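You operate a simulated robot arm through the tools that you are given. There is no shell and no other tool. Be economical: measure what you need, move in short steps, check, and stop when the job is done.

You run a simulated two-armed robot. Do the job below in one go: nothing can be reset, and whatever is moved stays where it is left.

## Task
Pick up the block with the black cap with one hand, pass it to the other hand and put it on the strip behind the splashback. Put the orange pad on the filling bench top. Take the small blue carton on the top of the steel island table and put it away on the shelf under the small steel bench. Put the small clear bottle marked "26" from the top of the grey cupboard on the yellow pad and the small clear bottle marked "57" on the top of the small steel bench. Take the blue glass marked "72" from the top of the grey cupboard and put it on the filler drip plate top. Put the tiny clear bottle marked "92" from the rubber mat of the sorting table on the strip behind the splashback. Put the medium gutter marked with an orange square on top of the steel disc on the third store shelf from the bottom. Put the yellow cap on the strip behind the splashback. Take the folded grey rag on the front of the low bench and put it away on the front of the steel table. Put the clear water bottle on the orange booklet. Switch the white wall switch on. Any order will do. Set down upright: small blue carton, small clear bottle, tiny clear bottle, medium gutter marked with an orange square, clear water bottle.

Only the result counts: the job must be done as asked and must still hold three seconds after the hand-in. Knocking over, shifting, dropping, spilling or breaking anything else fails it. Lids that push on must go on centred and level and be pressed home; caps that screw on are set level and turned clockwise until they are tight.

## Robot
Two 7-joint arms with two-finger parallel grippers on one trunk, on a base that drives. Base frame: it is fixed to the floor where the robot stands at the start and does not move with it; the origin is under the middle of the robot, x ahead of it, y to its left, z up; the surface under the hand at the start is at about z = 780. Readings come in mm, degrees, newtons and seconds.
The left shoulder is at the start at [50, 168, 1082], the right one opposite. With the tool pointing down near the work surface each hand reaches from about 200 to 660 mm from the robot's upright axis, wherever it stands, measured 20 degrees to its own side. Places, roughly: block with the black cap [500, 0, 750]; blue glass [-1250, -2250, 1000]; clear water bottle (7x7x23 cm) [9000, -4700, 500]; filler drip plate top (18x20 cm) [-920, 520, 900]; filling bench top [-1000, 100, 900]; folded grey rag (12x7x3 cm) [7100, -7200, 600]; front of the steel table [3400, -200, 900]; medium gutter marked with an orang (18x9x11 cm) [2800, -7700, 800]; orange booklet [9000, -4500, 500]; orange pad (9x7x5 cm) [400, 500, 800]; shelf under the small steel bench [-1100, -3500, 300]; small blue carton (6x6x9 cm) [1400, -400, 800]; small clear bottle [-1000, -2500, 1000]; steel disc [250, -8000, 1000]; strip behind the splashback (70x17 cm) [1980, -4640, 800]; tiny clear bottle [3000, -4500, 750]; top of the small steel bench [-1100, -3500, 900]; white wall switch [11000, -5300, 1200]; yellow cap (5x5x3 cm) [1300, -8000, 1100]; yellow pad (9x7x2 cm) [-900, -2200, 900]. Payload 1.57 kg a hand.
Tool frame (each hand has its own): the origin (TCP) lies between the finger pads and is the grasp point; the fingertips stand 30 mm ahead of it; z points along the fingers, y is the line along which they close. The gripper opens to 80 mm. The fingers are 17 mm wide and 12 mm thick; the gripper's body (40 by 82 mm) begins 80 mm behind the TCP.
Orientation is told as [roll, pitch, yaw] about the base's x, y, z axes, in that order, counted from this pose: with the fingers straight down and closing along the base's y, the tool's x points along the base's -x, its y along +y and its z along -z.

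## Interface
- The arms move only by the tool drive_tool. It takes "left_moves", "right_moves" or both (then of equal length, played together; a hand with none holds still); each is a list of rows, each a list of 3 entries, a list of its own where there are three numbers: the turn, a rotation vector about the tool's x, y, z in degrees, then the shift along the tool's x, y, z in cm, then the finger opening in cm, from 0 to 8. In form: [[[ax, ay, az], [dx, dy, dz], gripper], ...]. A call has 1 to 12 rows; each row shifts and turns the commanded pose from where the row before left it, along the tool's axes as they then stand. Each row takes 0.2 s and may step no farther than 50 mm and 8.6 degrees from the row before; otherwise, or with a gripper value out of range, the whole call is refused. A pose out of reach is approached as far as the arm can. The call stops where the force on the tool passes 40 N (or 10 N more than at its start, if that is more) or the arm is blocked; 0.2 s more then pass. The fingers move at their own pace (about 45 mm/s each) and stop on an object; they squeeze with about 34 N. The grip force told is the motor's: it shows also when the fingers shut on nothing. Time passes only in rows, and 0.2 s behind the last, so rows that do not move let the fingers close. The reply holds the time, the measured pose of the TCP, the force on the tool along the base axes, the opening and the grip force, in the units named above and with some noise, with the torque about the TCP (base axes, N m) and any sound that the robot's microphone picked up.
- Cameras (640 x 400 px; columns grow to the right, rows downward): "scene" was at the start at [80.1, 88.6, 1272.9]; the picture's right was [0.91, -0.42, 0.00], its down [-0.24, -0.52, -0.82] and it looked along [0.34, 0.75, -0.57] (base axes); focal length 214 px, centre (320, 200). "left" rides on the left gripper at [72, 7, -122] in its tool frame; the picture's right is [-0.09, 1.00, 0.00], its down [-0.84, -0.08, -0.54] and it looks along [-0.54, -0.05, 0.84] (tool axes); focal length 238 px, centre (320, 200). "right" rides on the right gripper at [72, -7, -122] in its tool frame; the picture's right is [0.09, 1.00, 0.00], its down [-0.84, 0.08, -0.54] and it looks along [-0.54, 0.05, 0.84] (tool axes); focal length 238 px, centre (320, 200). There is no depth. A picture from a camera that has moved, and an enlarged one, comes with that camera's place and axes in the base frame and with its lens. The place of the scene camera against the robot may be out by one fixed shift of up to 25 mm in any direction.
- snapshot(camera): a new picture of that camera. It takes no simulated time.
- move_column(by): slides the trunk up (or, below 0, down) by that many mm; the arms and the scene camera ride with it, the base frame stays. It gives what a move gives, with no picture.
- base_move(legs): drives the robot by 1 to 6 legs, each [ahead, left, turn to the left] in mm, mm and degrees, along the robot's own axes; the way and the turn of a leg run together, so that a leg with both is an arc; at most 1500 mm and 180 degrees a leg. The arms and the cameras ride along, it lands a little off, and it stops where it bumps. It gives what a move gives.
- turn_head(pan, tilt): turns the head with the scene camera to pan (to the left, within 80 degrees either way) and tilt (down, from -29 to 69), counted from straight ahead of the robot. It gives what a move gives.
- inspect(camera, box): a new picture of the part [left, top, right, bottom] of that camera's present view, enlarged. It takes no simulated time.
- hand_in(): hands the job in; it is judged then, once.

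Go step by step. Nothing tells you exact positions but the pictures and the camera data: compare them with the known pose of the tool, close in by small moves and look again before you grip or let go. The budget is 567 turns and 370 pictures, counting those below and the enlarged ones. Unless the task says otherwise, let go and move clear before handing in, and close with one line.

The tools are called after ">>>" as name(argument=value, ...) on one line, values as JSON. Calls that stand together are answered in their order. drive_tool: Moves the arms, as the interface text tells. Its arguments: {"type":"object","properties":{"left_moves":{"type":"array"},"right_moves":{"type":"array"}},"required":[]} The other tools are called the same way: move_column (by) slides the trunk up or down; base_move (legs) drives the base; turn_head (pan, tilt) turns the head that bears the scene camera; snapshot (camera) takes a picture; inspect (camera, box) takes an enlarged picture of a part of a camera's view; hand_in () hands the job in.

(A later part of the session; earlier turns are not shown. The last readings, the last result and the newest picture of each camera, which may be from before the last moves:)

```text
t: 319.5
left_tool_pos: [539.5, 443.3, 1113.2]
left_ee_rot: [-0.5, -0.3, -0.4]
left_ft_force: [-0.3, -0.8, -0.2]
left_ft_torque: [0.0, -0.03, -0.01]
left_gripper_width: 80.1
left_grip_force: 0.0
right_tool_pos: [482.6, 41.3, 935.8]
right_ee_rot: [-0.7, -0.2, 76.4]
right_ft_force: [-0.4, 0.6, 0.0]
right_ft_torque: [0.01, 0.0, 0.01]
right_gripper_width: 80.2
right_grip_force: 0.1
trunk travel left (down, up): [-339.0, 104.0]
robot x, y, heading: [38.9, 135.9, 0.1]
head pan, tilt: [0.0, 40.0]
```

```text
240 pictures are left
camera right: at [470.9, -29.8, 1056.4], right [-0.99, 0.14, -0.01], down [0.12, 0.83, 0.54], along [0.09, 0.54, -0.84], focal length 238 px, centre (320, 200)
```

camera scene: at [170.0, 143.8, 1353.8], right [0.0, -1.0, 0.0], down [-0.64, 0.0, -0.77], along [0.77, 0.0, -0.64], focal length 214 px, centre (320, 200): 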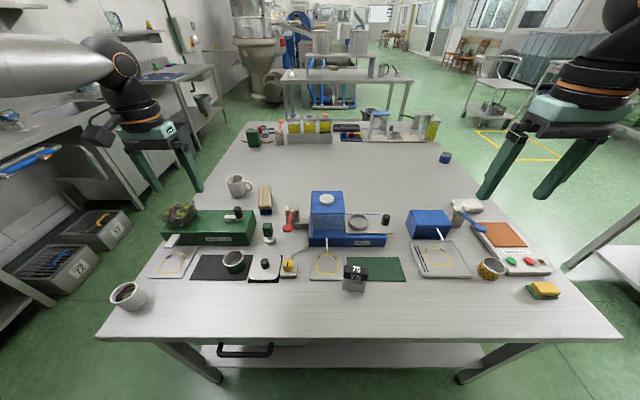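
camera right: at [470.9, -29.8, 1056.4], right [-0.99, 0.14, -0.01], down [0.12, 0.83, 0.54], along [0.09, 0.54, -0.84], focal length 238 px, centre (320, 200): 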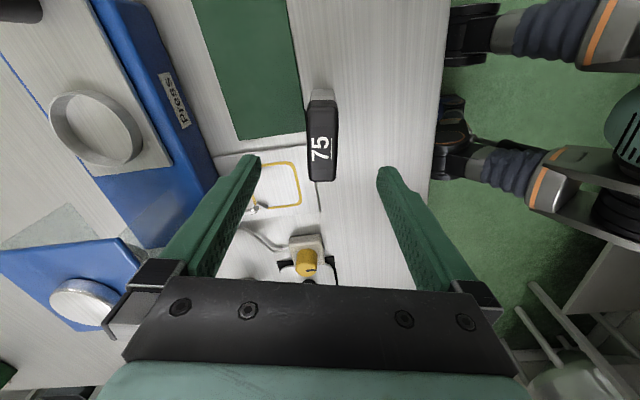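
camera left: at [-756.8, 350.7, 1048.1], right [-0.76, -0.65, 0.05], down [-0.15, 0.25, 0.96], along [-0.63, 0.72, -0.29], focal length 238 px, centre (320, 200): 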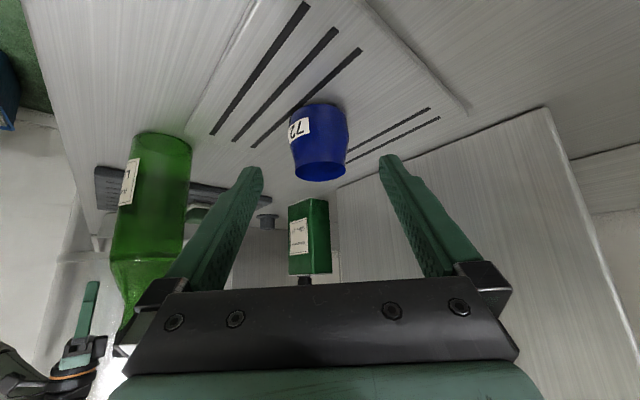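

The block's top is only at about z = 847, so it is some 58 mm tall. I'll instead grip its two end faces (59 mm) from above and let the left fingers take the front and back faces; I turn the hand back by 90°.

>>> drive_tool(right_moves=[[[0, 0, 8.2], [0, 0, 0], 8], [[0, 0, 8.2], [0, 0, 0], 8], [[0, 0, 8.2], [0, 0, 0], 8], [[0, 0, 8.2], [0, 0, 0], 8], [[0, 0, 8.2], [0, 0, 0], 8], [[0, 0, 8.2], [0, 0, 0], 8], [[0, 0, 8.2], [0, 0, 0], 8], [[0, 0, 8.2], [0, 0, 0], 8], [[0, 0, 8.2], [0, 0, 0], 8], [[0, 0, 8.2], [0, 0, 0], 8], [[0, 0, 5.5], [0, 0, 1.5], 8]])

>>> snapshot(camera="right")

```text
t: 321.9
left_tool_pos: [538.5, 444.0, 1114.2]
left_ee_rot: [-0.3, -0.3, -0.4]
left_ft_force: [1.4, 0.0, 0.9]
left_ft_torque: [-0.02, -0.01, 0.0]
left_gripper_width: 80.3
left_grip_force: 0.1
right_tool_pos: [481.8, 41.9, 922.2]
right_ee_rot: [0.2, -0.6, -11.4]
right_ft_force: [0.2, -0.1, 0.4]
right_ft_torque: [0.01, -0.01, -0.03]
right_gripper_width: 79.9
right_grip_force: 0.0
trunk travel left (down, up): [-339.0, 104.0]
robot x, y, heading: [40.8, 135.4, 0.2]
head pan, tilt: [0.0, 40.0]
```

```text
239 pictures are left
camera right: at [409.0, 49.8, 1041.9], right [0.11, 0.99, 0.0], down [0.83, -0.09, 0.55], along [0.55, -0.06, -0.83], focal length 238 px, centre (320, 200)
```

right: 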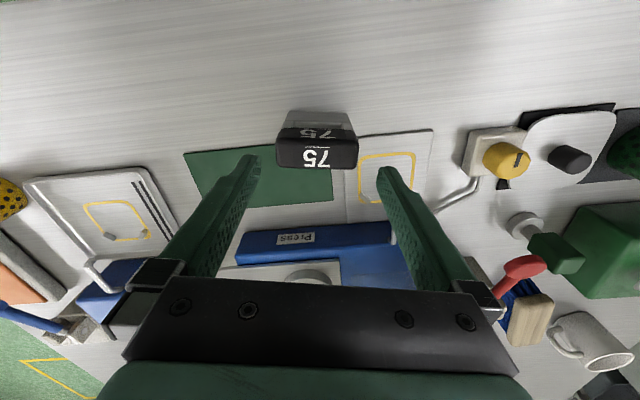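

>>> drive_tool(right_moves=[[[0, 0, 0], [0, -0.1, 3.2], 8], [[0, 0, 0], [0, 0, 3.2], 8], [[0, 0, 0], [0, 0, 2.8], 8], [[0, 0, 0], [0, 0, 0], 4], [[0, 0, 0], [0, 0, 0], 4], [[0, 0, 0], [0, 0, 0], 4]])

>>> snapshot(camera="right")

```text
t: 323.3
left_tool_pos: [539.4, 443.5, 1112.4]
left_ee_rot: [-0.4, -0.2, -0.4]
left_ft_force: [0.4, 0.3, 0.1]
left_ft_torque: [0.0, -0.02, -0.02]
left_gripper_width: 80.1
left_grip_force: 0.1
right_tool_pos: [482.4, 40.4, 828.8]
right_ee_rot: [0.0, -0.6, -11.4]
right_ft_force: [0.4, -1.7, 0.1]
right_ft_torque: [-0.2, -0.08, -0.01]
right_gripper_width: 64.8
right_grip_force: 31.7
trunk travel left (down, up): [-339.0, 104.0]
robot x, y, heading: [37.6, 135.1, 0.0]
head pan, tilt: [0.0, 40.0]
```

```text
238 pictures are left
camera right: at [411.4, 48.3, 948.7], right [0.1, 0.99, 0.0], down [0.83, -0.09, 0.55], along [0.55, -0.06, -0.83], focal length 238 px, centre (320, 200)
```

right: 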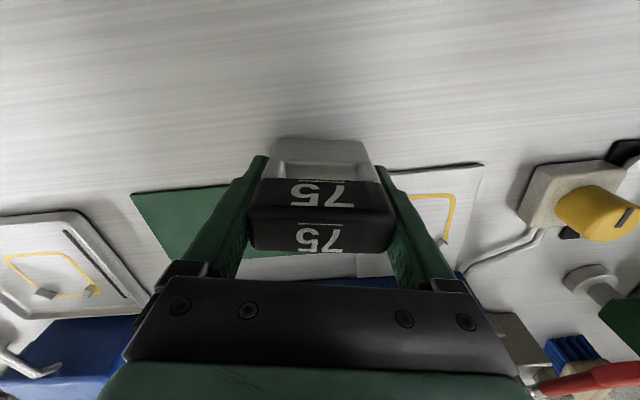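

Gripped at 65 mm. I lift the block, square it, and start turning the left hand to point toward it.

>>> drive_tool(right_moves=[[[0, 0, 0], [0, 0, -4.2], 4], [[0, 0, 0], [0, 0, -4.2], 4], [[0, 0, 0], [0, 0, -4.2], 4], [[0, 0, 0], [0, 0, -4.2], 4], [[0, 0, 0], [0, 0, -4.2], 4], [[0, 0, -5.7], [0, 0, 0], 4], [[0, 0, -5.7], [0, 0, 0], 4], [[0, 0, 0], [0, 0, 0], 4], [[0, 0, 0], [0, 0, 0], 4], [[0, 0, 0], [0, 0, 0], 4], [[0, 0, 0], [0, 0, 0], 4]], left_moves=[[[0, 0, -8.2], [0, 0, 0], 8], [[0, 0, -8.2], [0, 0, 0], 8], [[0, 0, -8.2], [0, 0, 0], 8], [[0, 0, -8.2], [0, 0, 0], 8], [[0, 0, -8.2], [0, 0, 0], 8], [[0, 0, -8.2], [0, 0, 0], 8], [[0, 0, -8.2], [0, 0, 0], 8], [[0, 0, -8.2], [0, 0, 0], 8], [[0, 0, -8.2], [0, 0, 0], 8], [[0, 0, -8.2], [0, 0, 0], 8], [[0, 0, -8.2], [0, 0, 0], 8]])

>>> drive_tool(left_moves=[[[0, 8.2, 0], [0, 0, 0], 8], [[0, 8.2, 0], [0, 0, 0], 8], [[0, 8.2, 0], [0, 0, 0], 8], [[0, 8.2, 0], [0, 0, 0], 8], [[0, 8.2, 0], [0, 0, 0], 8], [[0, 8.2, 0], [0, 0, 0], 8], [[0, 8.2, 0], [0, 0, 0], 8], [[0, 8.2, 0], [0, 0, 0], 8], [[0, 8.2, 0], [0, 0, 0], 8], [[0, 8.2, 0], [0, 0, 0], 8], [[0, 8.2, 0], [0, 0, 0], 8]])

>>> snapshot(camera="scene")

>>> snapshot(camera="left")

```text
t: 325.7
left_tool_pos: [538.5, 443.9, 1114.2]
left_ee_rot: [-0.2, 0.4, 89.9]
left_ft_force: [-0.3, 0.0, 0.1]
left_ft_torque: [0.03, 0.01, 0.02]
left_gripper_width: 80.0
left_grip_force: 0.0
right_tool_pos: [480.3, 40.2, 1040.4]
right_ee_rot: [0.0, -0.6, 0.1]
right_ft_force: [-0.6, 0.8, -6.3]
right_ft_torque: [-0.04, -0.04, -0.03]
right_gripper_width: 64.9
right_grip_force: 33.9
trunk travel left (down, up): [-339.0, 104.0]
robot x, y, heading: [45.9, 137.6, -0.1]
head pan, tilt: [0.0, 40.0]
```

```text
t: 328.1
left_tool_pos: [484.7, 438.0, 1140.0]
left_ee_rot: [-1.4, 67.1, 89.4]
left_ft_force: [0.6, -0.5, 0.2]
left_ft_torque: [0.04, -0.03, -0.02]
left_gripper_width: 79.8
left_grip_force: 0.1
left hand out of reach, approached as far as the arm can: row 8, 9, 10, 11
right_tool_pos: [480.0, 41.5, 1040.1]
right_ee_rot: [-0.1, -0.6, 0.1]
right_ft_force: [-0.7, 0.4, -6.0]
right_ft_torque: [0.03, -0.03, 0.0]
right_gripper_width: 64.7
right_grip_force: 34.6
trunk travel left (down, up): [-339.0, 104.0]
robot x, y, heading: [40.8, 136.4, -0.2]
head pan, tilt: [0.0, 40.0]
```

```text
237 pictures are left
camera scene: at [169.5, 143.3, 1353.9], right [0.0, -1.0, 0.0], down [-0.64, 0.0, -0.77], along [0.77, 0.0, -0.64], focal length 214 px, centre (320, 200)
```

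scene: 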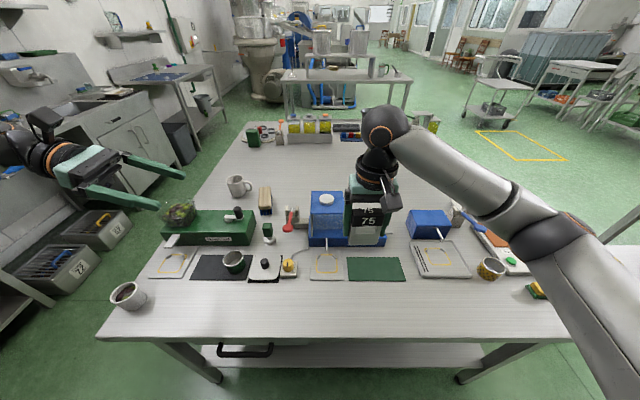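

```text
236 pictures are left
camera left: at [476.6, 521.5, 1253.5], right [-1.0, 0.03, -0.09], down [0.08, 0.83, -0.56], along [0.06, -0.56, -0.82], focal length 238 px, centre (320, 200)
```

left: 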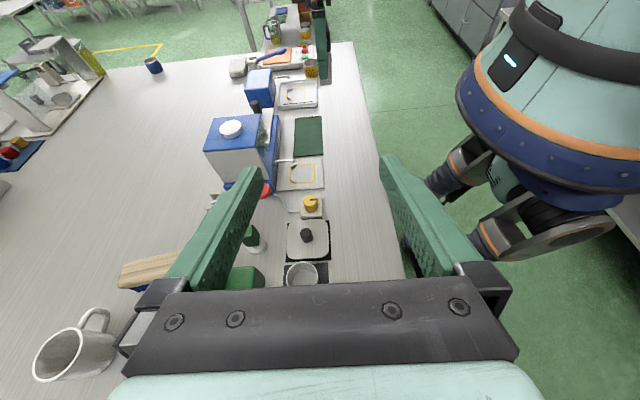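

>>> drive_tool(left_moves=[[[0, 0, 0], [0.95, 0.1, 3.9], 8], [[0, 0, 0], [0.95, 0.1, 3.9], 8], [[0, 0, 0], [0.95, 0.1, 3.9], 8], [[0, 7.7, 0], [0, 0, 0], 8], [[0, 7.7, 0], [0, 0, 0], 8], [[0, 7.7, 0], [0, 0, 0], 8]])

>>> snapshot(camera="left")

>>> snapshot(camera="scene")

```text
t: 329.5
left_tool_pos: [459.6, 320.7, 1133.9]
left_ee_rot: [-2.1, 69.2, 89.3]
left_ft_force: [0.3, 0.2, 0.4]
left_ft_torque: [-0.02, 0.01, -0.01]
left_gripper_width: 79.9
left_grip_force: 0.1
left hand out of reach, approached as far as the arm can: row 3, 4, 5, 6
right_tool_pos: [478.8, 41.0, 1040.3]
right_ee_rot: [0.0, -0.5, 0.2]
right_ft_force: [-0.5, -0.1, -5.8]
right_ft_torque: [0.01, 0.01, 0.01]
right_gripper_width: 64.4
right_grip_force: 33.7
trunk travel left (down, up): [-339.0, 104.0]
robot x, y, heading: [40.1, 133.4, -0.0]
head pan, tilt: [0.0, 40.0]
```

```text
235 pictures are left
camera left: at [448.9, 408.8, 1243.3], right [-0.99, 0.01, -0.1], down [0.07, 0.8, -0.59], along [0.07, -0.59, -0.8], focal length 238 px, centre (320, 200)
```

left: 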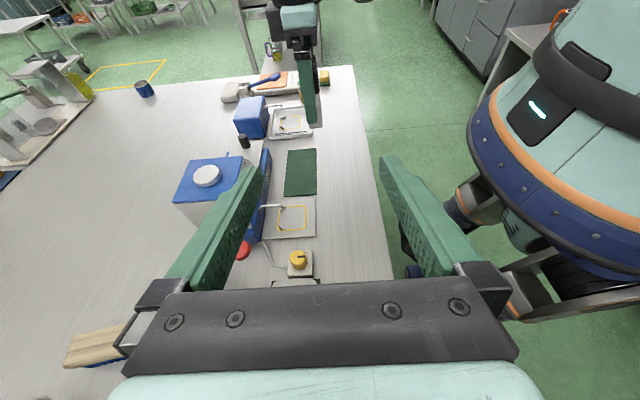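

```text
234 pictures are left
camera scene: at [169.8, 143.1, 1353.9], right [0.0, -1.0, 0.0], down [-0.64, 0.0, -0.77], along [0.77, 0.0, -0.64], focal length 214 px, centre (320, 200)
```

scene: 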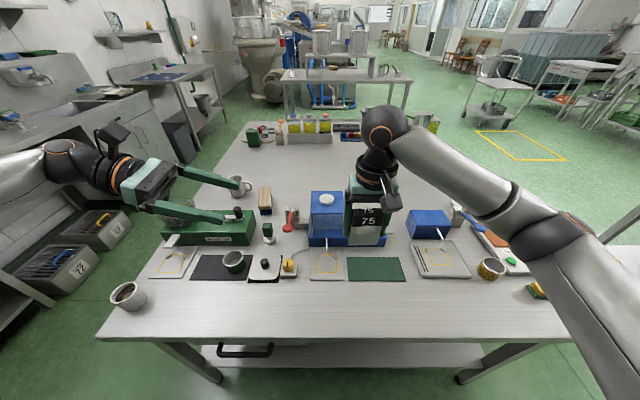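

The inward-pointing pose runs into the left wrist's limits. A better handover: turn the right hand so its fingers are fore and aft, and let the left come from the robot's side, tilted forward, closing on the block's narrow faces. I unwind the left and turn the right.

>>> drive_tool(left_moves=[[[0, -7.7, 0], [0, 0, 0], 8], [[0, -7.7, 0], [0, 0, 0], 8], [[0, -7.7, 0], [0, 0, 0], 8], [[0, -7.7, 0], [0, 0, 0], 8], [[0, -7.7, 0], [0, 0, 0], 8], [[0, -7.7, 0], [0, 0, 0], 8], [[0, -7.7, 0], [0, 0, 0], 8], [[0, -7.7, 0], [0, 0, 0], 8], [[0, -7.7, 0], [0, 0, 0], 8], [[0, 0, 8.2], [0, 0, 0], 8], [[0, 0, 8.2], [0, 0, 0], 8], [[0, 0, 8.2], [0, 0, 0], 8]], right_moves=[[[0, 0, -8.2], [0, 0, 0], 4], [[0, 0, -8.2], [0, 0, 0], 4], [[0, 0, -8.2], [0, 0, 0], 4], [[0, 0, -8.2], [0, 0, 0], 4], [[0, 0, -8.2], [0, 0, 0], 4], [[0, 0, -8.2], [0, 0, 0], 4], [[0, 0, -8.2], [0, 0, 0], 4], [[0, 0, -8.2], [0, 0, 0], 4], [[0, 0, -8.2], [0, 0, 0], 4], [[0, 0, -8.2], [0, 0, 0], 4], [[0, 0, -8.2], [0, 0, 0], 4], [[0, 0, 0], [0, 0, 0], 4]])

>>> drive_tool(left_moves=[[[0, 0, 8.2], [0, 0, 0], 8], [[0, 0, 8.2], [0, 0, 0], 8], [[0, 0, 8.2], [0, 0, 0], 8], [[0, 0, 8.2], [0, 0, 0], 8], [[0, 0, 8.2], [0, 0, 0], 8], [[0, 0, 8.2], [0, 0, 0], 8], [[0, 0, 8.2], [0, 0, 0], 8], [[0, 0, 8.2], [0, 0, 0], 8]])

>>> snapshot(camera="scene")

```text
t: 332.1
left_tool_pos: [458.8, 319.6, 1134.1]
left_ee_rot: [-0.7, -0.5, 66.4]
left_ft_force: [-0.7, 0.1, -0.3]
left_ft_torque: [0.02, 0.01, -0.02]
left_gripper_width: 80.2
left_grip_force: 0.0
right_tool_pos: [480.8, 41.1, 1039.0]
right_ee_rot: [-0.5, 0.0, 90.5]
right_ft_force: [0.2, -0.3, -6.6]
right_ft_torque: [0.04, -0.01, 0.02]
right_gripper_width: 64.6
right_grip_force: 34.3
trunk travel left (down, up): [-339.0, 104.0]
robot x, y, heading: [39.6, 132.7, 0.3]
head pan, tilt: [0.0, 40.0]
```

```text
t: 333.9
left_tool_pos: [456.7, 319.8, 1134.5]
left_ee_rot: [0.1, -0.8, 0.8]
left_ft_force: [0.2, -0.1, -0.5]
left_ft_torque: [0.03, 0.0, -0.01]
left_gripper_width: 80.0
left_grip_force: 0.1
right_tool_pos: [479.8, 40.6, 1040.5]
right_ee_rot: [-0.6, 0.1, 90.3]
right_ft_force: [-0.6, 0.2, -6.5]
right_ft_torque: [-0.01, 0.0, -0.03]
right_gripper_width: 64.4
right_grip_force: 34.4
trunk travel left (down, up): [-339.0, 104.0]
robot x, y, heading: [39.8, 136.0, -0.1]
head pan, tilt: [0.0, 40.0]
```

```text
233 pictures are left
camera scene: at [169.6, 143.2, 1353.9], right [0.0, -1.0, 0.0], down [-0.64, 0.0, -0.77], along [0.77, 0.0, -0.64], focal length 214 px, centre (320, 200)
```

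scene: 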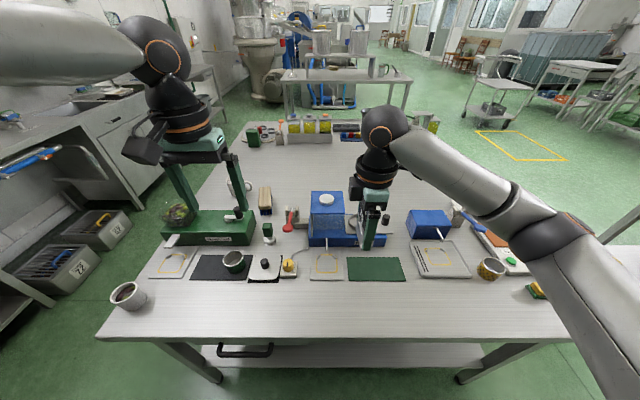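

>>> drive_tool(right_moves=[[[0, 0, 0], [-2.9, -2.2, 0], 4], [[0, 0, 0], [-2.9, -2.2, 0], 4], [[0, 0, 0], [-2.9, -2.2, 0], 4], [[0, 0, 0], [-2.9, -2.2, 0], 4], [[0, 0, 0], [-2.9, -2.2, 0], 4], [[0, 0, 7.5], [0, 0, 0], 4], [[0, 0, 7.5], [0, 0, 0], 4], [[0, 0, 7.5], [0, 0, 0], 4], [[0, 0, 7.5], [0, 0, 0], 4]], left_moves=[[[0, 0, 0], [0, 1, -1], 8], [[0, 0, 0], [0, 1, -1], 8], [[0, -7.5, 0], [0, 0, 0], 8], [[0, -7.5, 0], [0, 0, 0], 8], [[0, -7.5, 0], [0, 0, 0], 8], [[0, -7.5, 0], [0, 0, 0], 8], [[0, -7.5, 0], [0, 0, 0], 8], [[0, -7.5, 0], [0, 0, 0], 8], [[0, -7.5, 0], [0, 0, 0], 8]])

>>> snapshot(camera="scene")

>>> snapshot(camera="left")

```text
t: 335.9
left_tool_pos: [457.9, 340.3, 1154.1]
left_ee_rot: [0.0, -53.3, 0.8]
left_ft_force: [-0.8, -0.4, 0.4]
left_ft_torque: [-0.01, 0.01, 0.0]
left_gripper_width: 80.0
left_grip_force: 0.1
right_tool_pos: [589.7, 187.7, 1038.5]
right_ee_rot: [-0.5, -0.2, 60.1]
right_ft_force: [-0.2, -0.3, -7.1]
right_ft_torque: [0.04, -0.02, -0.01]
right_gripper_width: 64.4
right_grip_force: 34.3
trunk travel left (down, up): [-339.0, 104.0]
robot x, y, heading: [40.1, 131.6, 0.3]
head pan, tilt: [0.0, 40.0]
```

```text
232 pictures are left
camera scene: at [169.6, 143.6, 1353.9], right [0.0, -1.0, 0.0], down [-0.64, 0.0, -0.77], along [0.77, 0.0, -0.64], focal length 214 px, centre (320, 200)
```

scene: 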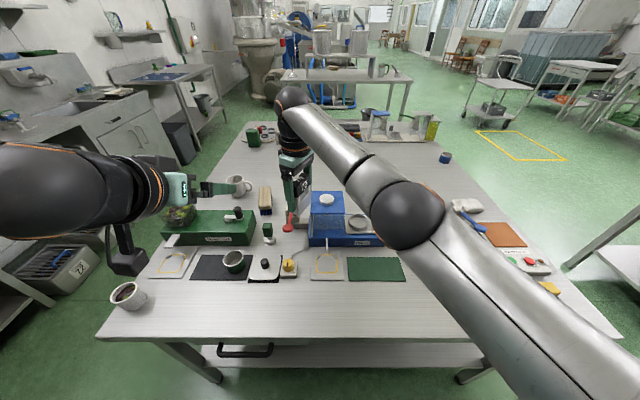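

```text
231 pictures are left
camera left: at [316.9, 345.2, 1168.1], right [0.04, 1.0, 0.07], down [0.07, -0.08, 0.99], along [1.0, -0.04, -0.07], focal length 238 px, centre (320, 200)
```

left: 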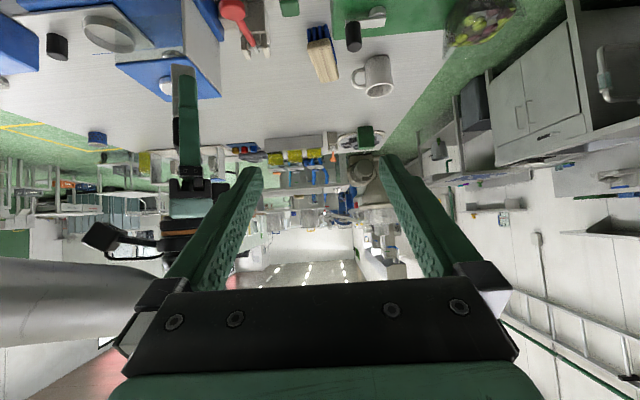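

>>> drive_tool(left_moves=[[[6, 0, 4.5], [0, 0, 0], 8], [[6, 0, 4.5], [0, 0, 0], 8], [[6, 0, 4.5], [0, 0, 0], 8], [[6, 0, 4.5], [0, 0, 0], 8], [[0, -6.7, 0], [0, 0, 0], 8], [[0, 0, 0], [0.7, -2.2, 3.5], 8], [[0, 0, 0], [0.7, -2.2, 3.5], 8], [[0, 0, 0], [0.7, -2.2, 3.5], 8]])

>>> snapshot(camera="left")

>>> snapshot(camera="scene")

```text
t: 337.7
left_tool_pos: [498.7, 242.3, 1084.5]
left_ee_rot: [0.0, -59.9, -29.2]
left_ft_force: [-0.1, 0.4, 0.4]
left_ft_torque: [0.05, 0.02, 0.0]
left_gripper_width: 80.0
left_grip_force: 0.0
right_tool_pos: [590.0, 185.8, 1038.9]
right_ee_rot: [-0.4, -0.4, 60.3]
right_ft_force: [-0.2, 0.0, -5.8]
right_ft_torque: [-0.01, 0.05, 0.03]
right_gripper_width: 64.4
right_grip_force: 34.0
trunk travel left (down, up): [-339.0, 104.0]
robot x, y, heading: [41.7, 134.8, 0.0]
head pan, tilt: [0.0, 40.0]
```

```text
230 pictures are left
camera left: at [378.5, 317.4, 1081.8], right [0.52, 0.85, 0.08], down [-0.08, -0.04, 1.0], along [0.85, -0.53, 0.05], focal length 238 px, centre (320, 200)
```

left: 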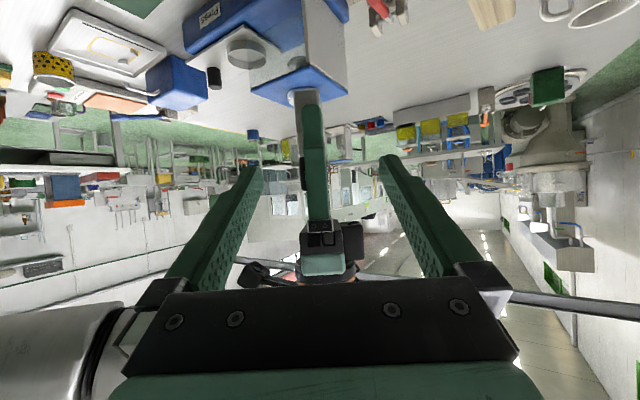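

```text
229 pictures are left
camera scene: at [170.4, 142.8, 1353.7], right [0.0, -1.0, 0.0], down [-0.64, 0.0, -0.77], along [0.77, 0.0, -0.64], focal length 214 px, centre (320, 200)
```

scene: 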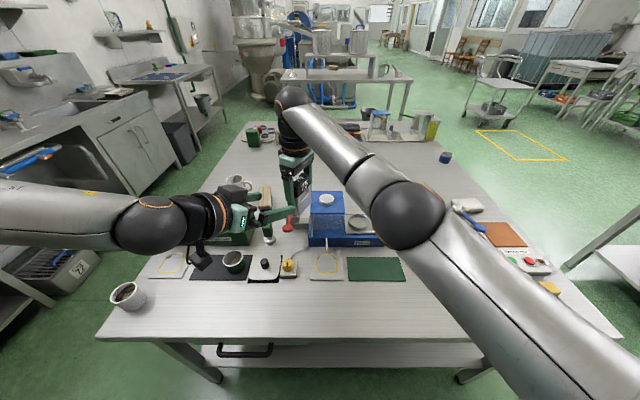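

The right finger and block are centred between the left fingers. I advance 11 cm.

>>> drive_tool(left_moves=[[[0, 0, 0], [0, -0.4, 4], 8], [[0, 0, 0], [0, 0, 3.5], 8]])

>>> snapshot(camera="left")

>>> snapshot(camera="right")

```text
t: 338.3
left_tool_pos: [551.0, 207.9, 1045.1]
left_ee_rot: [0.1, -59.9, -29.1]
left_ft_force: [-0.1, 0.1, -0.1]
left_ft_torque: [-0.01, 0.01, 0.02]
left_gripper_width: 80.1
left_grip_force: 0.0
right_tool_pos: [589.3, 185.1, 1039.6]
right_ee_rot: [-0.4, -0.3, 60.3]
right_ft_force: [-0.5, -0.4, -6.5]
right_ft_torque: [0.0, -0.03, 0.03]
right_gripper_width: 64.8
right_grip_force: 34.4
trunk travel left (down, up): [-339.0, 104.0]
robot x, y, heading: [41.4, 130.1, 0.1]
head pan, tilt: [0.0, 40.0]
```

```text
228 pictures are left
camera left: at [430.8, 282.5, 1042.9], right [0.52, 0.85, 0.08], down [-0.08, -0.04, 1.0], along [0.85, -0.53, 0.05], focal length 238 px, centre (320, 200)
```

left: 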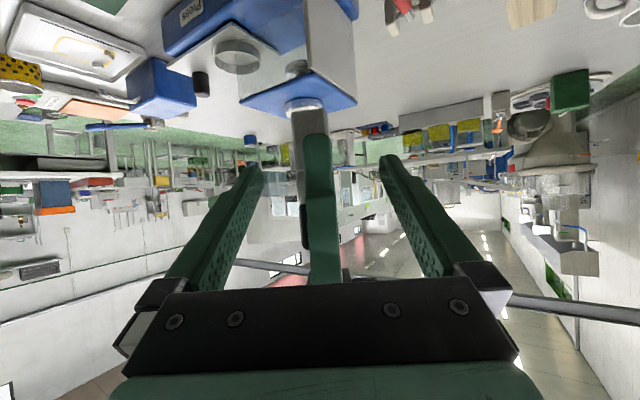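

```text
227 pictures are left
camera right: at [559.3, 120.6, 1160.7], right [-0.91, 0.41, -0.01], down [0.34, 0.77, 0.55], along [0.23, 0.49, -0.84], focal length 238 px, centre (320, 200)
```

right: 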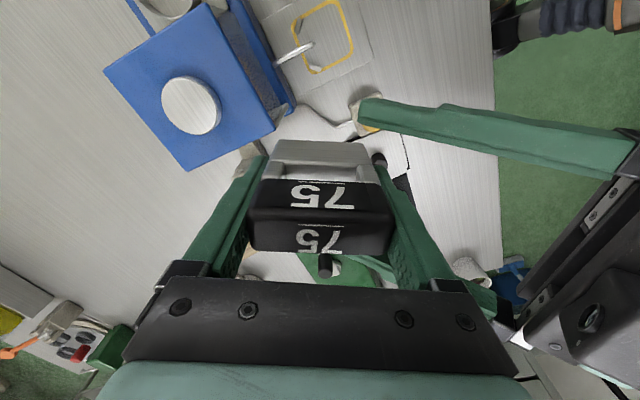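

>>> drive_tool(left_moves=[[[0, 0, 0], [0, -0.3, 1.7], 8], [[0, 0, 0], [0, 0, 1.5], 8]])

>>> snapshot(camera="right")

>>> snapshot(camera="left")

```text
t: 338.9
left_tool_pos: [573.3, 191.9, 1028.0]
left_ee_rot: [0.1, -59.8, -29.2]
left_ft_force: [0.7, 0.3, 0.0]
left_ft_torque: [0.0, 0.02, -0.01]
left_gripper_width: 80.1
left_grip_force: 0.0
right_tool_pos: [588.7, 186.4, 1041.0]
right_ee_rot: [-0.6, -0.3, 60.3]
right_ft_force: [-0.6, 0.4, -5.9]
right_ft_torque: [0.02, -0.02, 0.06]
right_gripper_width: 64.6
right_grip_force: 34.2
trunk travel left (down, up): [-339.0, 104.0]
robot x, y, heading: [41.6, 135.0, -0.0]
head pan, tilt: [0.0, 40.0]
```

```text
226 pictures are left
camera right: at [559.2, 120.7, 1160.9], right [-0.91, 0.41, -0.01], down [0.34, 0.77, 0.55], along [0.23, 0.49, -0.84], focal length 238 px, centre (320, 200)
```

right: 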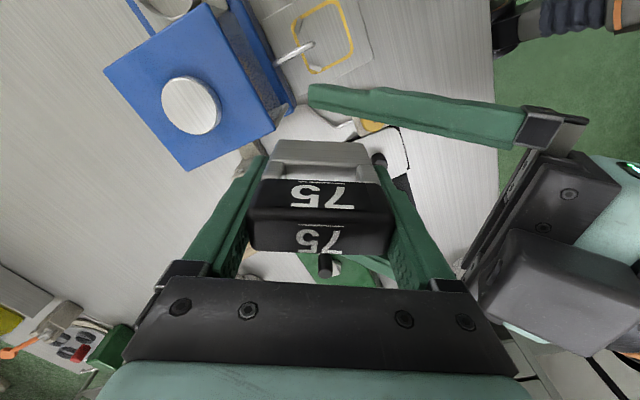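

```text
225 pictures are left
camera left: at [452.9, 267.1, 1027.3], right [0.52, 0.85, 0.08], down [-0.08, -0.04, 1.0], along [0.85, -0.53, 0.05], focal length 238 px, centre (320, 200)
```

left: 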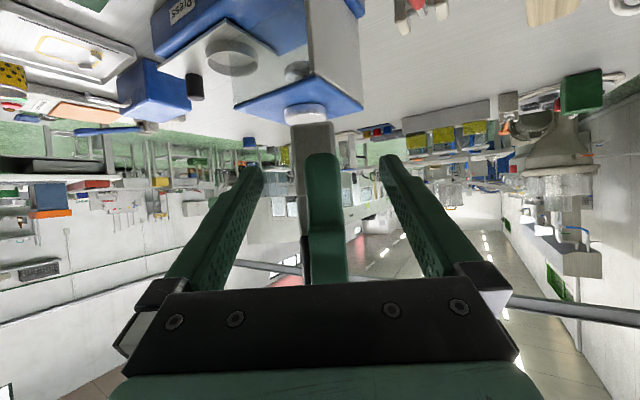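

The left fingers straddle the block's narrow faces. I close the left hand.

>>> drive_tool(left_moves=[[[0, 0, 0], [0, 0, 0], 5], [[0, 0, 0], [0, 0, 0], 3], [[0, 0, 0], [0, 0, 0], 1.5], [[0, 0, 0], [0, 0, 0], 1.5], [[0, 0, 0], [0, 0, 0], 1.5], [[0, 0, 0], [0, 0, 0], 1.5]])

>>> snapshot(camera="right")

```text
t: 340.3
left_tool_pos: [573.0, 193.0, 1028.4]
left_ee_rot: [0.0, -60.0, -29.1]
left_ft_force: [1.5, 1.7, 0.1]
left_ft_torque: [-0.3, 0.29, -0.14]
left_gripper_width: 23.6
left_grip_force: 33.8
right_tool_pos: [590.3, 186.3, 1040.8]
right_ee_rot: [-0.6, -0.3, 60.4]
right_ft_force: [-1.0, -2.2, -4.9]
right_ft_torque: [0.3, -0.24, 0.16]
right_gripper_width: 64.1
right_grip_force: 33.7
trunk travel left (down, up): [-339.0, 104.0]
robot x, y, heading: [40.3, 137.5, 0.3]
head pan, tilt: [0.0, 40.0]
```

```text
224 pictures are left
camera right: at [559.2, 120.6, 1161.0], right [-0.91, 0.41, -0.01], down [0.34, 0.77, 0.55], along [0.23, 0.49, -0.84], focal length 238 px, centre (320, 200)
```

right: 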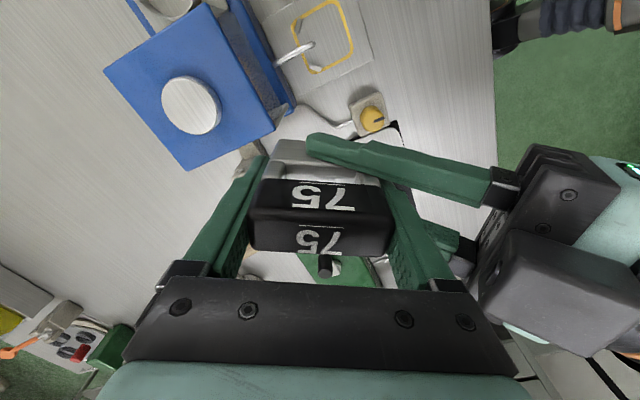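

The left holds the block at 24 mm. I open the right hand and lift it away.

>>> drive_tool(right_moves=[[[0, 0, 0], [0, 0, 0], 8], [[0, 0, 0], [0, 0, 0], 8], [[0, 0, 0], [0, 0, 0], 8], [[0, 0, 0], [0, 0, -3], 8], [[0, 0, 0], [0, 0, -4], 8], [[0, 0, 0], [0, 0, -4], 8], [[0, 0, 0], [3, 0, -2], 8], [[0, 0, 0], [4, 0, 0], 8], [[0, 0, 0], [4, 0, 0], 8], [[0, 0, 0], [4, 0, 0], 8]], left_moves=[[[0, 0, 0], [0, 0, 0], 1.5], [[0, 0, 0], [0, 0, 0], 1.5], [[0, 0, 0], [0, 0, 0], 1.5], [[0, 0, 0], [0, 0, 0], 1.5], [[0, 0, 0], [0, 0, 0], 1.5], [[0, 0, 0], [0, 0, 0], 1.5], [[0, 0, 0], [0, 0, 0], 1.5], [[0, 0, 0], [0, 0, 0], 1.5], [[0, 0, 0], [0, 0, 0], 1.5], [[0, 0, 0], [0, 0, 0], 1.5]])

>>> snapshot(camera="left")

>>> snapshot(camera="scene")

```text
t: 342.5
left_tool_pos: [572.3, 191.1, 1029.5]
left_ee_rot: [0.3, -59.9, -29.2]
left_ft_force: [0.3, 0.1, 0.0]
left_ft_torque: [0.05, 0.11, 0.03]
left_gripper_width: 23.9
left_grip_force: 33.5
right_tool_pos: [508.0, 49.8, 1127.7]
right_ee_rot: [-0.3, -0.3, 60.2]
right_ft_force: [0.4, -0.1, 0.9]
right_ft_torque: [0.03, 0.01, 0.01]
right_gripper_width: 80.2
right_grip_force: 0.1
right hand out of reach, approached as far as the arm can: row 4, 5, 6
trunk travel left (down, up): [-339.0, 104.0]
robot x, y, heading: [40.7, 136.0, 0.4]
head pan, tilt: [0.0, 40.0]
```

```text
223 pictures are left
camera left: at [452.4, 266.6, 1027.5], right [0.52, 0.85, 0.08], down [-0.08, -0.05, 1.0], along [0.85, -0.53, 0.05], focal length 238 px, centre (320, 200)
```

left: 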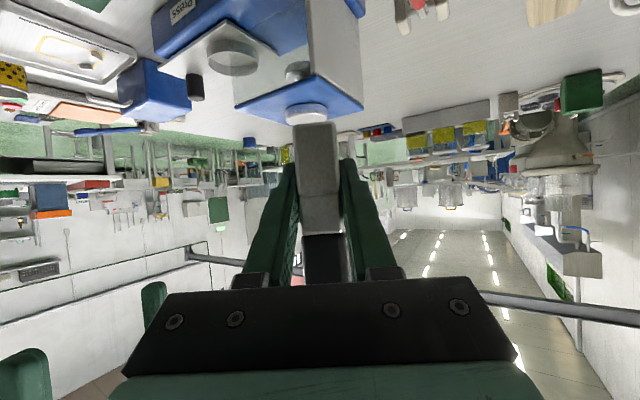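

```text
222 pictures are left
camera scene: at [169.4, 142.6, 1353.9], right [0.0, -1.0, 0.0], down [-0.64, 0.0, -0.77], along [0.77, 0.0, -0.64], focal length 214 px, centre (320, 200)
```

scene: 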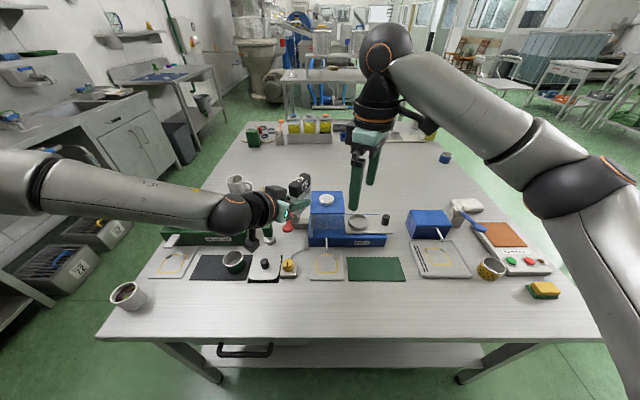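

The handover worked. I fold both hands for travel and drive down the aisle toward the strip area, facing along -y.

>>> drive_tool(left_moves=[[[-6, 0, -4.5], [0, 0, -1], 1.5], [[-6, 0, -4.5], [0, 0, -1], 1.5], [[-6, 0, -4.5], [0, 0, -1], 1.5], [[-6, 0, -4.5], [0, 0, -1], 1.5], [[0, 0, 0], [0, 2, -2], 1.5], [[0, 0, 0], [0, 2, -2], 1.5], [[0, 0, 0], [0, 2, -2], 1.5], [[0, 0, 0], [0, 0, 0], 1.5]], right_moves=[[[0, 0, 7.5], [0, 0, 0], 8], [[0, 0, 7.5], [0, 0, 0], 8], [[0, 0, 7.5], [0, 0, 0], 8], [[0, 0, 7.5], [0, 0, 0], 8], [[0, 0, 7.5], [0, 0, 0], 8], [[0, 0, 7.5], [0, 0, 0], 8], [[0, 0, 7.5], [0, 0, 0], 8], [[0, 0, 7.5], [0, 0, 0], 8]])

>>> base_move(legs=[[-130, 0, 0], [0, 0, -90], [1400, 0, 0], [1000, 0, 0]])

>>> turn_head(pan=20, tilt=20)

>>> snapshot(camera="scene")

```text
t: 344.3
left_tool_pos: [483.1, 301.9, 1091.4]
left_ee_rot: [-6.4, -58.7, 6.2]
left_ft_force: [-0.3, 0.3, -5.9]
left_ft_torque: [0.0, 0.12, 0.01]
left_gripper_width: 23.7
left_grip_force: 34.4
left hand out of reach, approached as far as the arm can: row 2, 3, 4
right_tool_pos: [507.1, 46.9, 1127.5]
right_ee_rot: [0.0, -0.6, 0.2]
right_ft_force: [0.2, 0.7, 0.4]
right_ft_torque: [0.02, 0.01, -0.01]
right_gripper_width: 79.9
right_grip_force: 0.1
trunk travel left (down, up): [-339.0, 104.0]
robot x, y, heading: [41.3, 132.6, 0.2]
head pan, tilt: [0.0, 40.0]
```

```text
t: 360.8
left_tool_pos: [185.2, -2708.7, 1090.2]
left_ee_rot: [-6.4, -59.0, -81.1]
left_ft_force: [0.6, -0.2, -6.3]
left_ft_torque: [0.15, 0.04, -0.02]
left_gripper_width: 23.7
left_grip_force: 33.7
right_tool_pos: [-66.3, -2742.7, 1127.1]
right_ee_rot: [0.1, -0.6, -87.1]
right_ft_force: [-0.1, -0.1, 0.7]
right_ft_torque: [-0.04, -0.03, -0.01]
right_gripper_width: 79.9
right_grip_force: 0.1
trunk travel left (down, up): [-339.0, 104.0]
robot x, y, heading: [-2.1, -2272.3, -87.2]
head pan, tilt: [0.0, 40.0]
```

```text
t: 361.6
left_tool_pos: [187.2, -2708.6, 1090.3]
left_ee_rot: [-6.4, -58.8, -81.1]
left_ft_force: [-0.9, 0.2, -6.0]
left_ft_torque: [0.13, -0.01, -0.01]
left_gripper_width: 23.8
left_grip_force: 33.4
right_tool_pos: [-66.7, -2743.4, 1129.2]
right_ee_rot: [-0.1, -0.6, -87.0]
right_ft_force: [0.3, -0.2, 0.0]
right_ft_torque: [-0.01, 0.0, -0.01]
right_gripper_width: 79.8
right_grip_force: 0.0
trunk travel left (down, up): [-339.0, 104.0]
robot x, y, heading: [-1.9, -2274.2, -87.3]
head pan, tilt: [20.0, 20.0]
```

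```text
221 pictures are left
camera scene: at [38.9, -2391.9, 1385.2], right [-0.92, -0.39, 0.0], down [-0.13, 0.32, -0.94], along [0.36, -0.87, -0.34], focal length 214 px, centre (320, 200)
```

scene: 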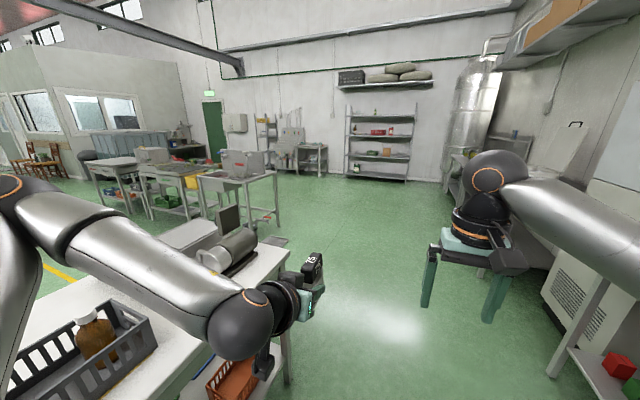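

>>> base_move(legs=[[0, 0, -2.7], [1400, 0, 0]])

>>> turn_head(pan=60, tilt=20)

>>> snapshot(camera="scene")

```text
t: 369.0
left_tool_pos: [180.9, -4116.2, 1090.8]
left_ee_rot: [-6.4, -58.8, -83.1]
left_ft_force: [0.7, 0.2, -6.7]
left_ft_torque: [0.13, 0.04, 0.02]
left_gripper_width: 24.1
left_grip_force: 33.8
right_tool_pos: [-74.2, -4142.0, 1126.6]
right_ee_rot: [0.0, -0.7, -89.1]
right_ft_force: [0.5, 0.1, -0.2]
right_ft_torque: [-0.01, 0.01, 0.03]
right_gripper_width: 80.2
right_grip_force: 0.0
trunk travel left (down, up): [-339.0, 104.0]
robot x, y, heading: [9.3, -3675.3, -89.3]
head pan, tilt: [20.0, 20.0]
```

```text
t: 370.1
left_tool_pos: [179.9, -4116.4, 1091.1]
left_ee_rot: [-6.4, -58.8, -83.1]
left_ft_force: [0.2, 0.6, -5.7]
left_ft_torque: [0.13, 0.02, 0.02]
left_gripper_width: 23.8
left_grip_force: 33.7
right_tool_pos: [-73.0, -4141.7, 1128.7]
right_ee_rot: [0.0, -0.7, -89.0]
right_ft_force: [0.0, -1.0, 0.1]
right_ft_torque: [0.02, 0.03, 0.0]
right_gripper_width: 80.1
right_grip_force: 0.0
trunk travel left (down, up): [-339.0, 104.0]
robot x, y, heading: [8.1, -3674.3, -89.2]
head pan, tilt: [60.0, 20.0]
```

```text
220 pictures are left
camera scene: at [92.2, -3752.9, 1385.3], right [-0.49, -0.87, 0.0], down [-0.3, 0.17, -0.94], along [0.82, -0.46, -0.34], focal length 214 px, centre (320, 200)
```

scene: 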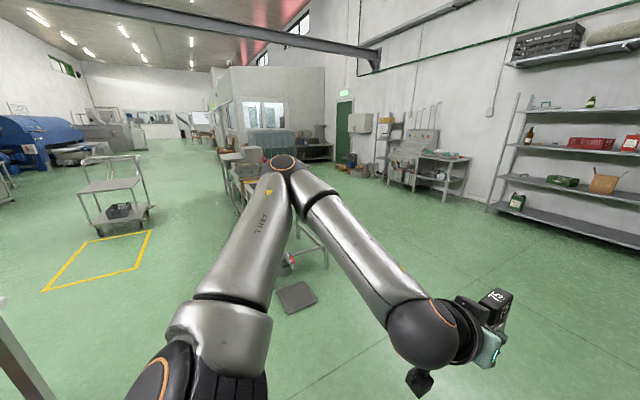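

>>> base_move(legs=[[0, 0, 65], [600, 0, 0]])

>>> turn_head(pan=-5, tilt=20)

>>> snapshot(camera="scene")

```text
t: 376.3
left_tool_pos: [1026.1, -3967.5, 1090.9]
left_ee_rot: [-6.4, -58.9, -19.0]
left_ft_force: [-0.3, -0.8, -6.5]
left_ft_torque: [0.03, 0.11, -0.03]
left_gripper_width: 24.0
left_grip_force: 34.1
right_tool_pos: [937.4, -4208.2, 1127.5]
right_ee_rot: [0.0, -0.6, -25.0]
right_ft_force: [0.1, -1.4, -0.2]
right_ft_torque: [-0.04, 0.05, 0.0]
right_gripper_width: 80.0
right_grip_force: 0.1
trunk travel left (down, up): [-339.0, 104.0]
robot x, y, heading: [553.9, -3928.7, -25.2]
head pan, tilt: [60.0, 20.0]
```

```text
t: 377.7
left_tool_pos: [1026.1, -3968.1, 1090.9]
left_ee_rot: [-6.3, -58.8, -19.0]
left_ft_force: [0.5, 0.5, -5.8]
left_ft_torque: [-0.01, 0.08, 0.01]
left_gripper_width: 23.9
left_grip_force: 33.9
right_tool_pos: [937.9, -4207.2, 1128.5]
right_ee_rot: [0.0, -0.6, -24.9]
right_ft_force: [0.2, 0.3, -0.3]
right_ft_torque: [-0.01, -0.05, 0.0]
right_gripper_width: 80.0
right_grip_force: 0.0
trunk travel left (down, up): [-339.0, 104.0]
robot x, y, heading: [554.2, -3929.2, -25.0]
head pan, tilt: [-5.0, 20.0]
```

```text
219 pictures are left
camera scene: at [673.6, -3986.4, 1385.3], right [-0.5, -0.86, 0.0], down [-0.3, 0.17, -0.94], along [0.81, -0.47, -0.34], focal length 214 px, centre (320, 200)
```

scene: 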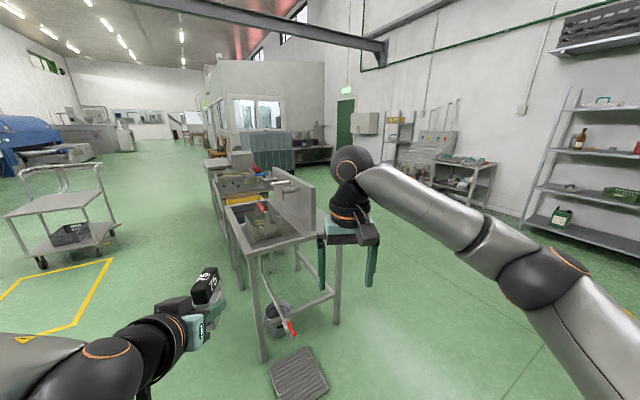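

>>> inspect(camera="scene", box=[190, 130, 350, 370])

```text
1.67 times, centred on (270, 250) of scene
camera zoom: at [673.6, -3986.4, 1385.3], right [-0.5, -0.86, 0.0], down [-0.3, 0.17, -0.94], along [0.81, -0.47, -0.34], focal length 358 px, centre (403, 117)
```

zoom: 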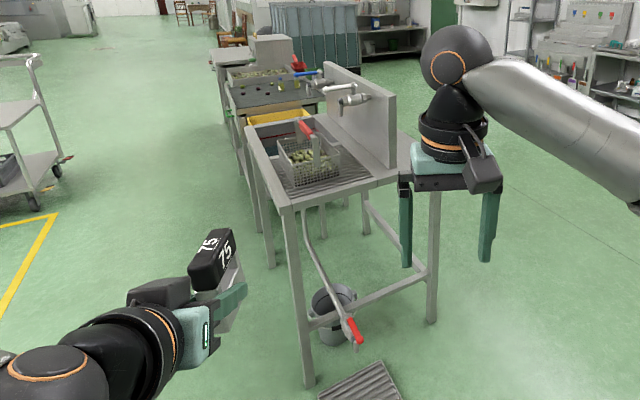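

The strip is the table surface behind the sink's splashback, running along x, reachable from its -y side. I drive around to face it from there.

>>> base_move(legs=[[0, 0, -65], [1370, 0, 0], [0, 0, 90], [1430, 0, 0], [0, 0, 90]])

>>> turn_head(pan=0, tilt=35)

>>> snapshot(camera="scene")

```text
t: 401.9
left_tool_pos: [1810.3, -4834.9, 1090.2]
left_ee_rot: [-6.4, -58.8, 97.8]
left_ft_force: [-0.3, -0.2, -5.9]
left_ft_torque: [-0.14, -0.04, -0.01]
left_gripper_width: 23.6
left_grip_force: 33.7
right_tool_pos: [2063.4, -4803.6, 1128.4]
right_ee_rot: [0.0, -0.7, 92.0]
right_ft_force: [-0.4, -0.8, -0.5]
right_ft_torque: [-0.04, 0.0, 0.0]
right_gripper_width: 80.0
right_grip_force: 0.1
trunk travel left (down, up): [-339.0, 104.0]
robot x, y, heading: [1991.8, -5268.6, 92.1]
head pan, tilt: [-5.0, 20.0]
```

```text
t: 402.7
left_tool_pos: [1809.7, -4834.4, 1090.9]
left_ee_rot: [-6.3, -58.8, 97.9]
left_ft_force: [-0.5, 0.0, -5.8]
left_ft_torque: [-0.12, 0.0, -0.01]
left_gripper_width: 23.8
left_grip_force: 34.1
right_tool_pos: [2062.3, -4803.6, 1128.8]
right_ee_rot: [0.0, -0.6, 92.2]
right_ft_force: [0.0, -0.1, -0.2]
right_ft_torque: [0.03, -0.02, -0.01]
right_gripper_width: 80.1
right_grip_force: 0.1
trunk travel left (down, up): [-339.0, 104.0]
robot x, y, heading: [1995.0, -5270.4, 91.6]
head pan, tilt: [0.0, 35.0]
```

```text
217 pictures are left
camera scene: at [1990.0, -5134.8, 1361.5], right [1.0, 0.03, 0.0], down [0.02, -0.57, -0.82], along [-0.03, 0.82, -0.57], focal length 214 px, centre (320, 200)
```

scene: 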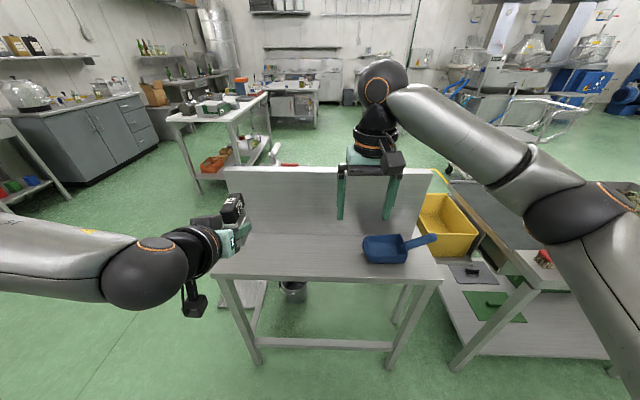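

The strip is clear except for a blue scoop. I look with the left hand's camera to place the block on its left part.

>>> snapshot(camera="left")

>>> snapshot(camera="right")

```text
216 pictures are left
camera left: at [1809.2, -4975.7, 1090.9], right [-1.0, 0.0, 0.02], down [0.02, -0.03, 1.0], along [0.01, 1.0, 0.03], focal length 238 px, centre (320, 200)
```

left: 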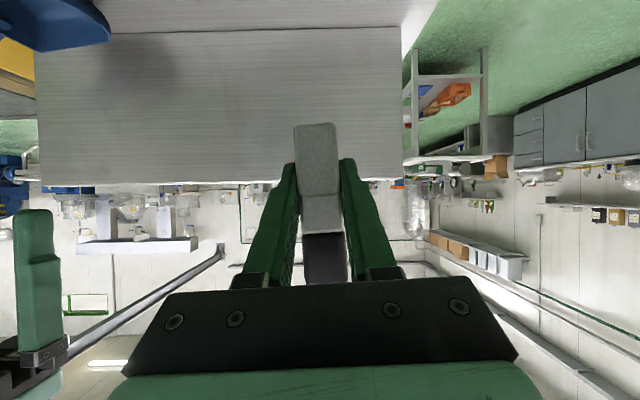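

```text
215 pictures are left
camera right: at [2073.5, -4876.2, 1248.7], right [-0.99, -0.13, 0.0], down [-0.11, 0.83, 0.55], along [-0.07, 0.55, -0.83], focal length 238 px, centre (320, 200)
```

right: 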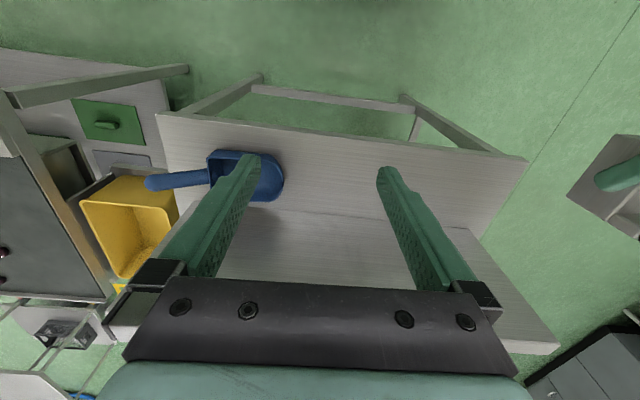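

The strip is at z ≈ 832, from y ≈ -4748 to -4578. I drive 155 mm ahead and 50 mm left so the block hangs over the strip's left part.

>>> base_move(legs=[[155, 48, -1.2]])

>>> move_column(by=-170)

>>> snapshot(camera="left")

>>> snapshot(camera="scene")

```text
t: 404.1
left_tool_pos: [1769.0, -4675.0, 1090.2]
left_ee_rot: [-6.5, -58.8, 96.6]
left_ft_force: [-0.5, -0.2, -6.1]
left_ft_torque: [-0.12, -0.02, -0.02]
left_gripper_width: 23.8
left_grip_force: 34.2
right_tool_pos: [2023.2, -4650.4, 1128.4]
right_ee_rot: [0.0, -0.5, 90.7]
right_ft_force: [-0.1, -0.2, 0.1]
right_ft_torque: [0.01, -0.01, -0.02]
right_gripper_width: 79.8
right_grip_force: 0.0
trunk travel left (down, up): [-339.0, 104.0]
robot x, y, heading: [1940.2, -5114.2, 90.3]
head pan, tilt: [0.0, 35.0]
```

```text
t: 406.0
left_tool_pos: [1769.8, -4675.4, 921.0]
left_ee_rot: [-6.4, -58.7, 96.6]
left_ft_force: [1.0, 0.1, -5.3]
left_ft_torque: [-0.12, -0.01, -0.05]
left_gripper_width: 23.7
left_grip_force: 34.4
right_tool_pos: [2023.6, -4650.9, 959.5]
right_ee_rot: [-0.1, -0.6, 90.7]
right_ft_force: [0.4, 0.4, -0.6]
right_ft_torque: [0.0, 0.05, 0.0]
right_gripper_width: 80.0
right_grip_force: 0.0
trunk travel left (down, up): [-169.0, 274.0]
robot x, y, heading: [1939.7, -5116.0, 90.6]
head pan, tilt: [0.0, 35.0]
```

```text
214 pictures are left
camera left: at [1766.1, -4817.8, 920.9], right [-1.0, 0.03, 0.02], down [0.02, -0.03, 1.0], along [0.03, 1.0, 0.03], focal length 238 px, centre (320, 200)
```

left: 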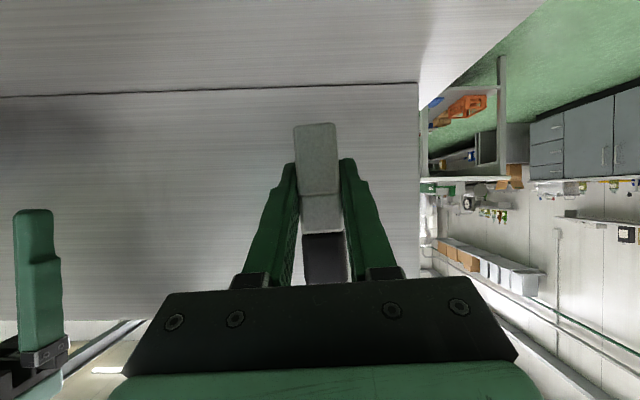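

```text
213 pictures are left
camera scene: at [1943.0, -4980.9, 1191.5], right [1.0, 0.01, 0.0], down [0.0, -0.57, -0.82], along [-0.01, 0.82, -0.57], focal length 214 px, centre (320, 200)
```

scene: 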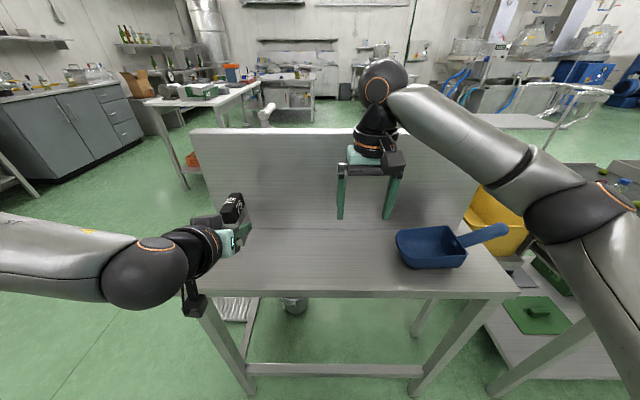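

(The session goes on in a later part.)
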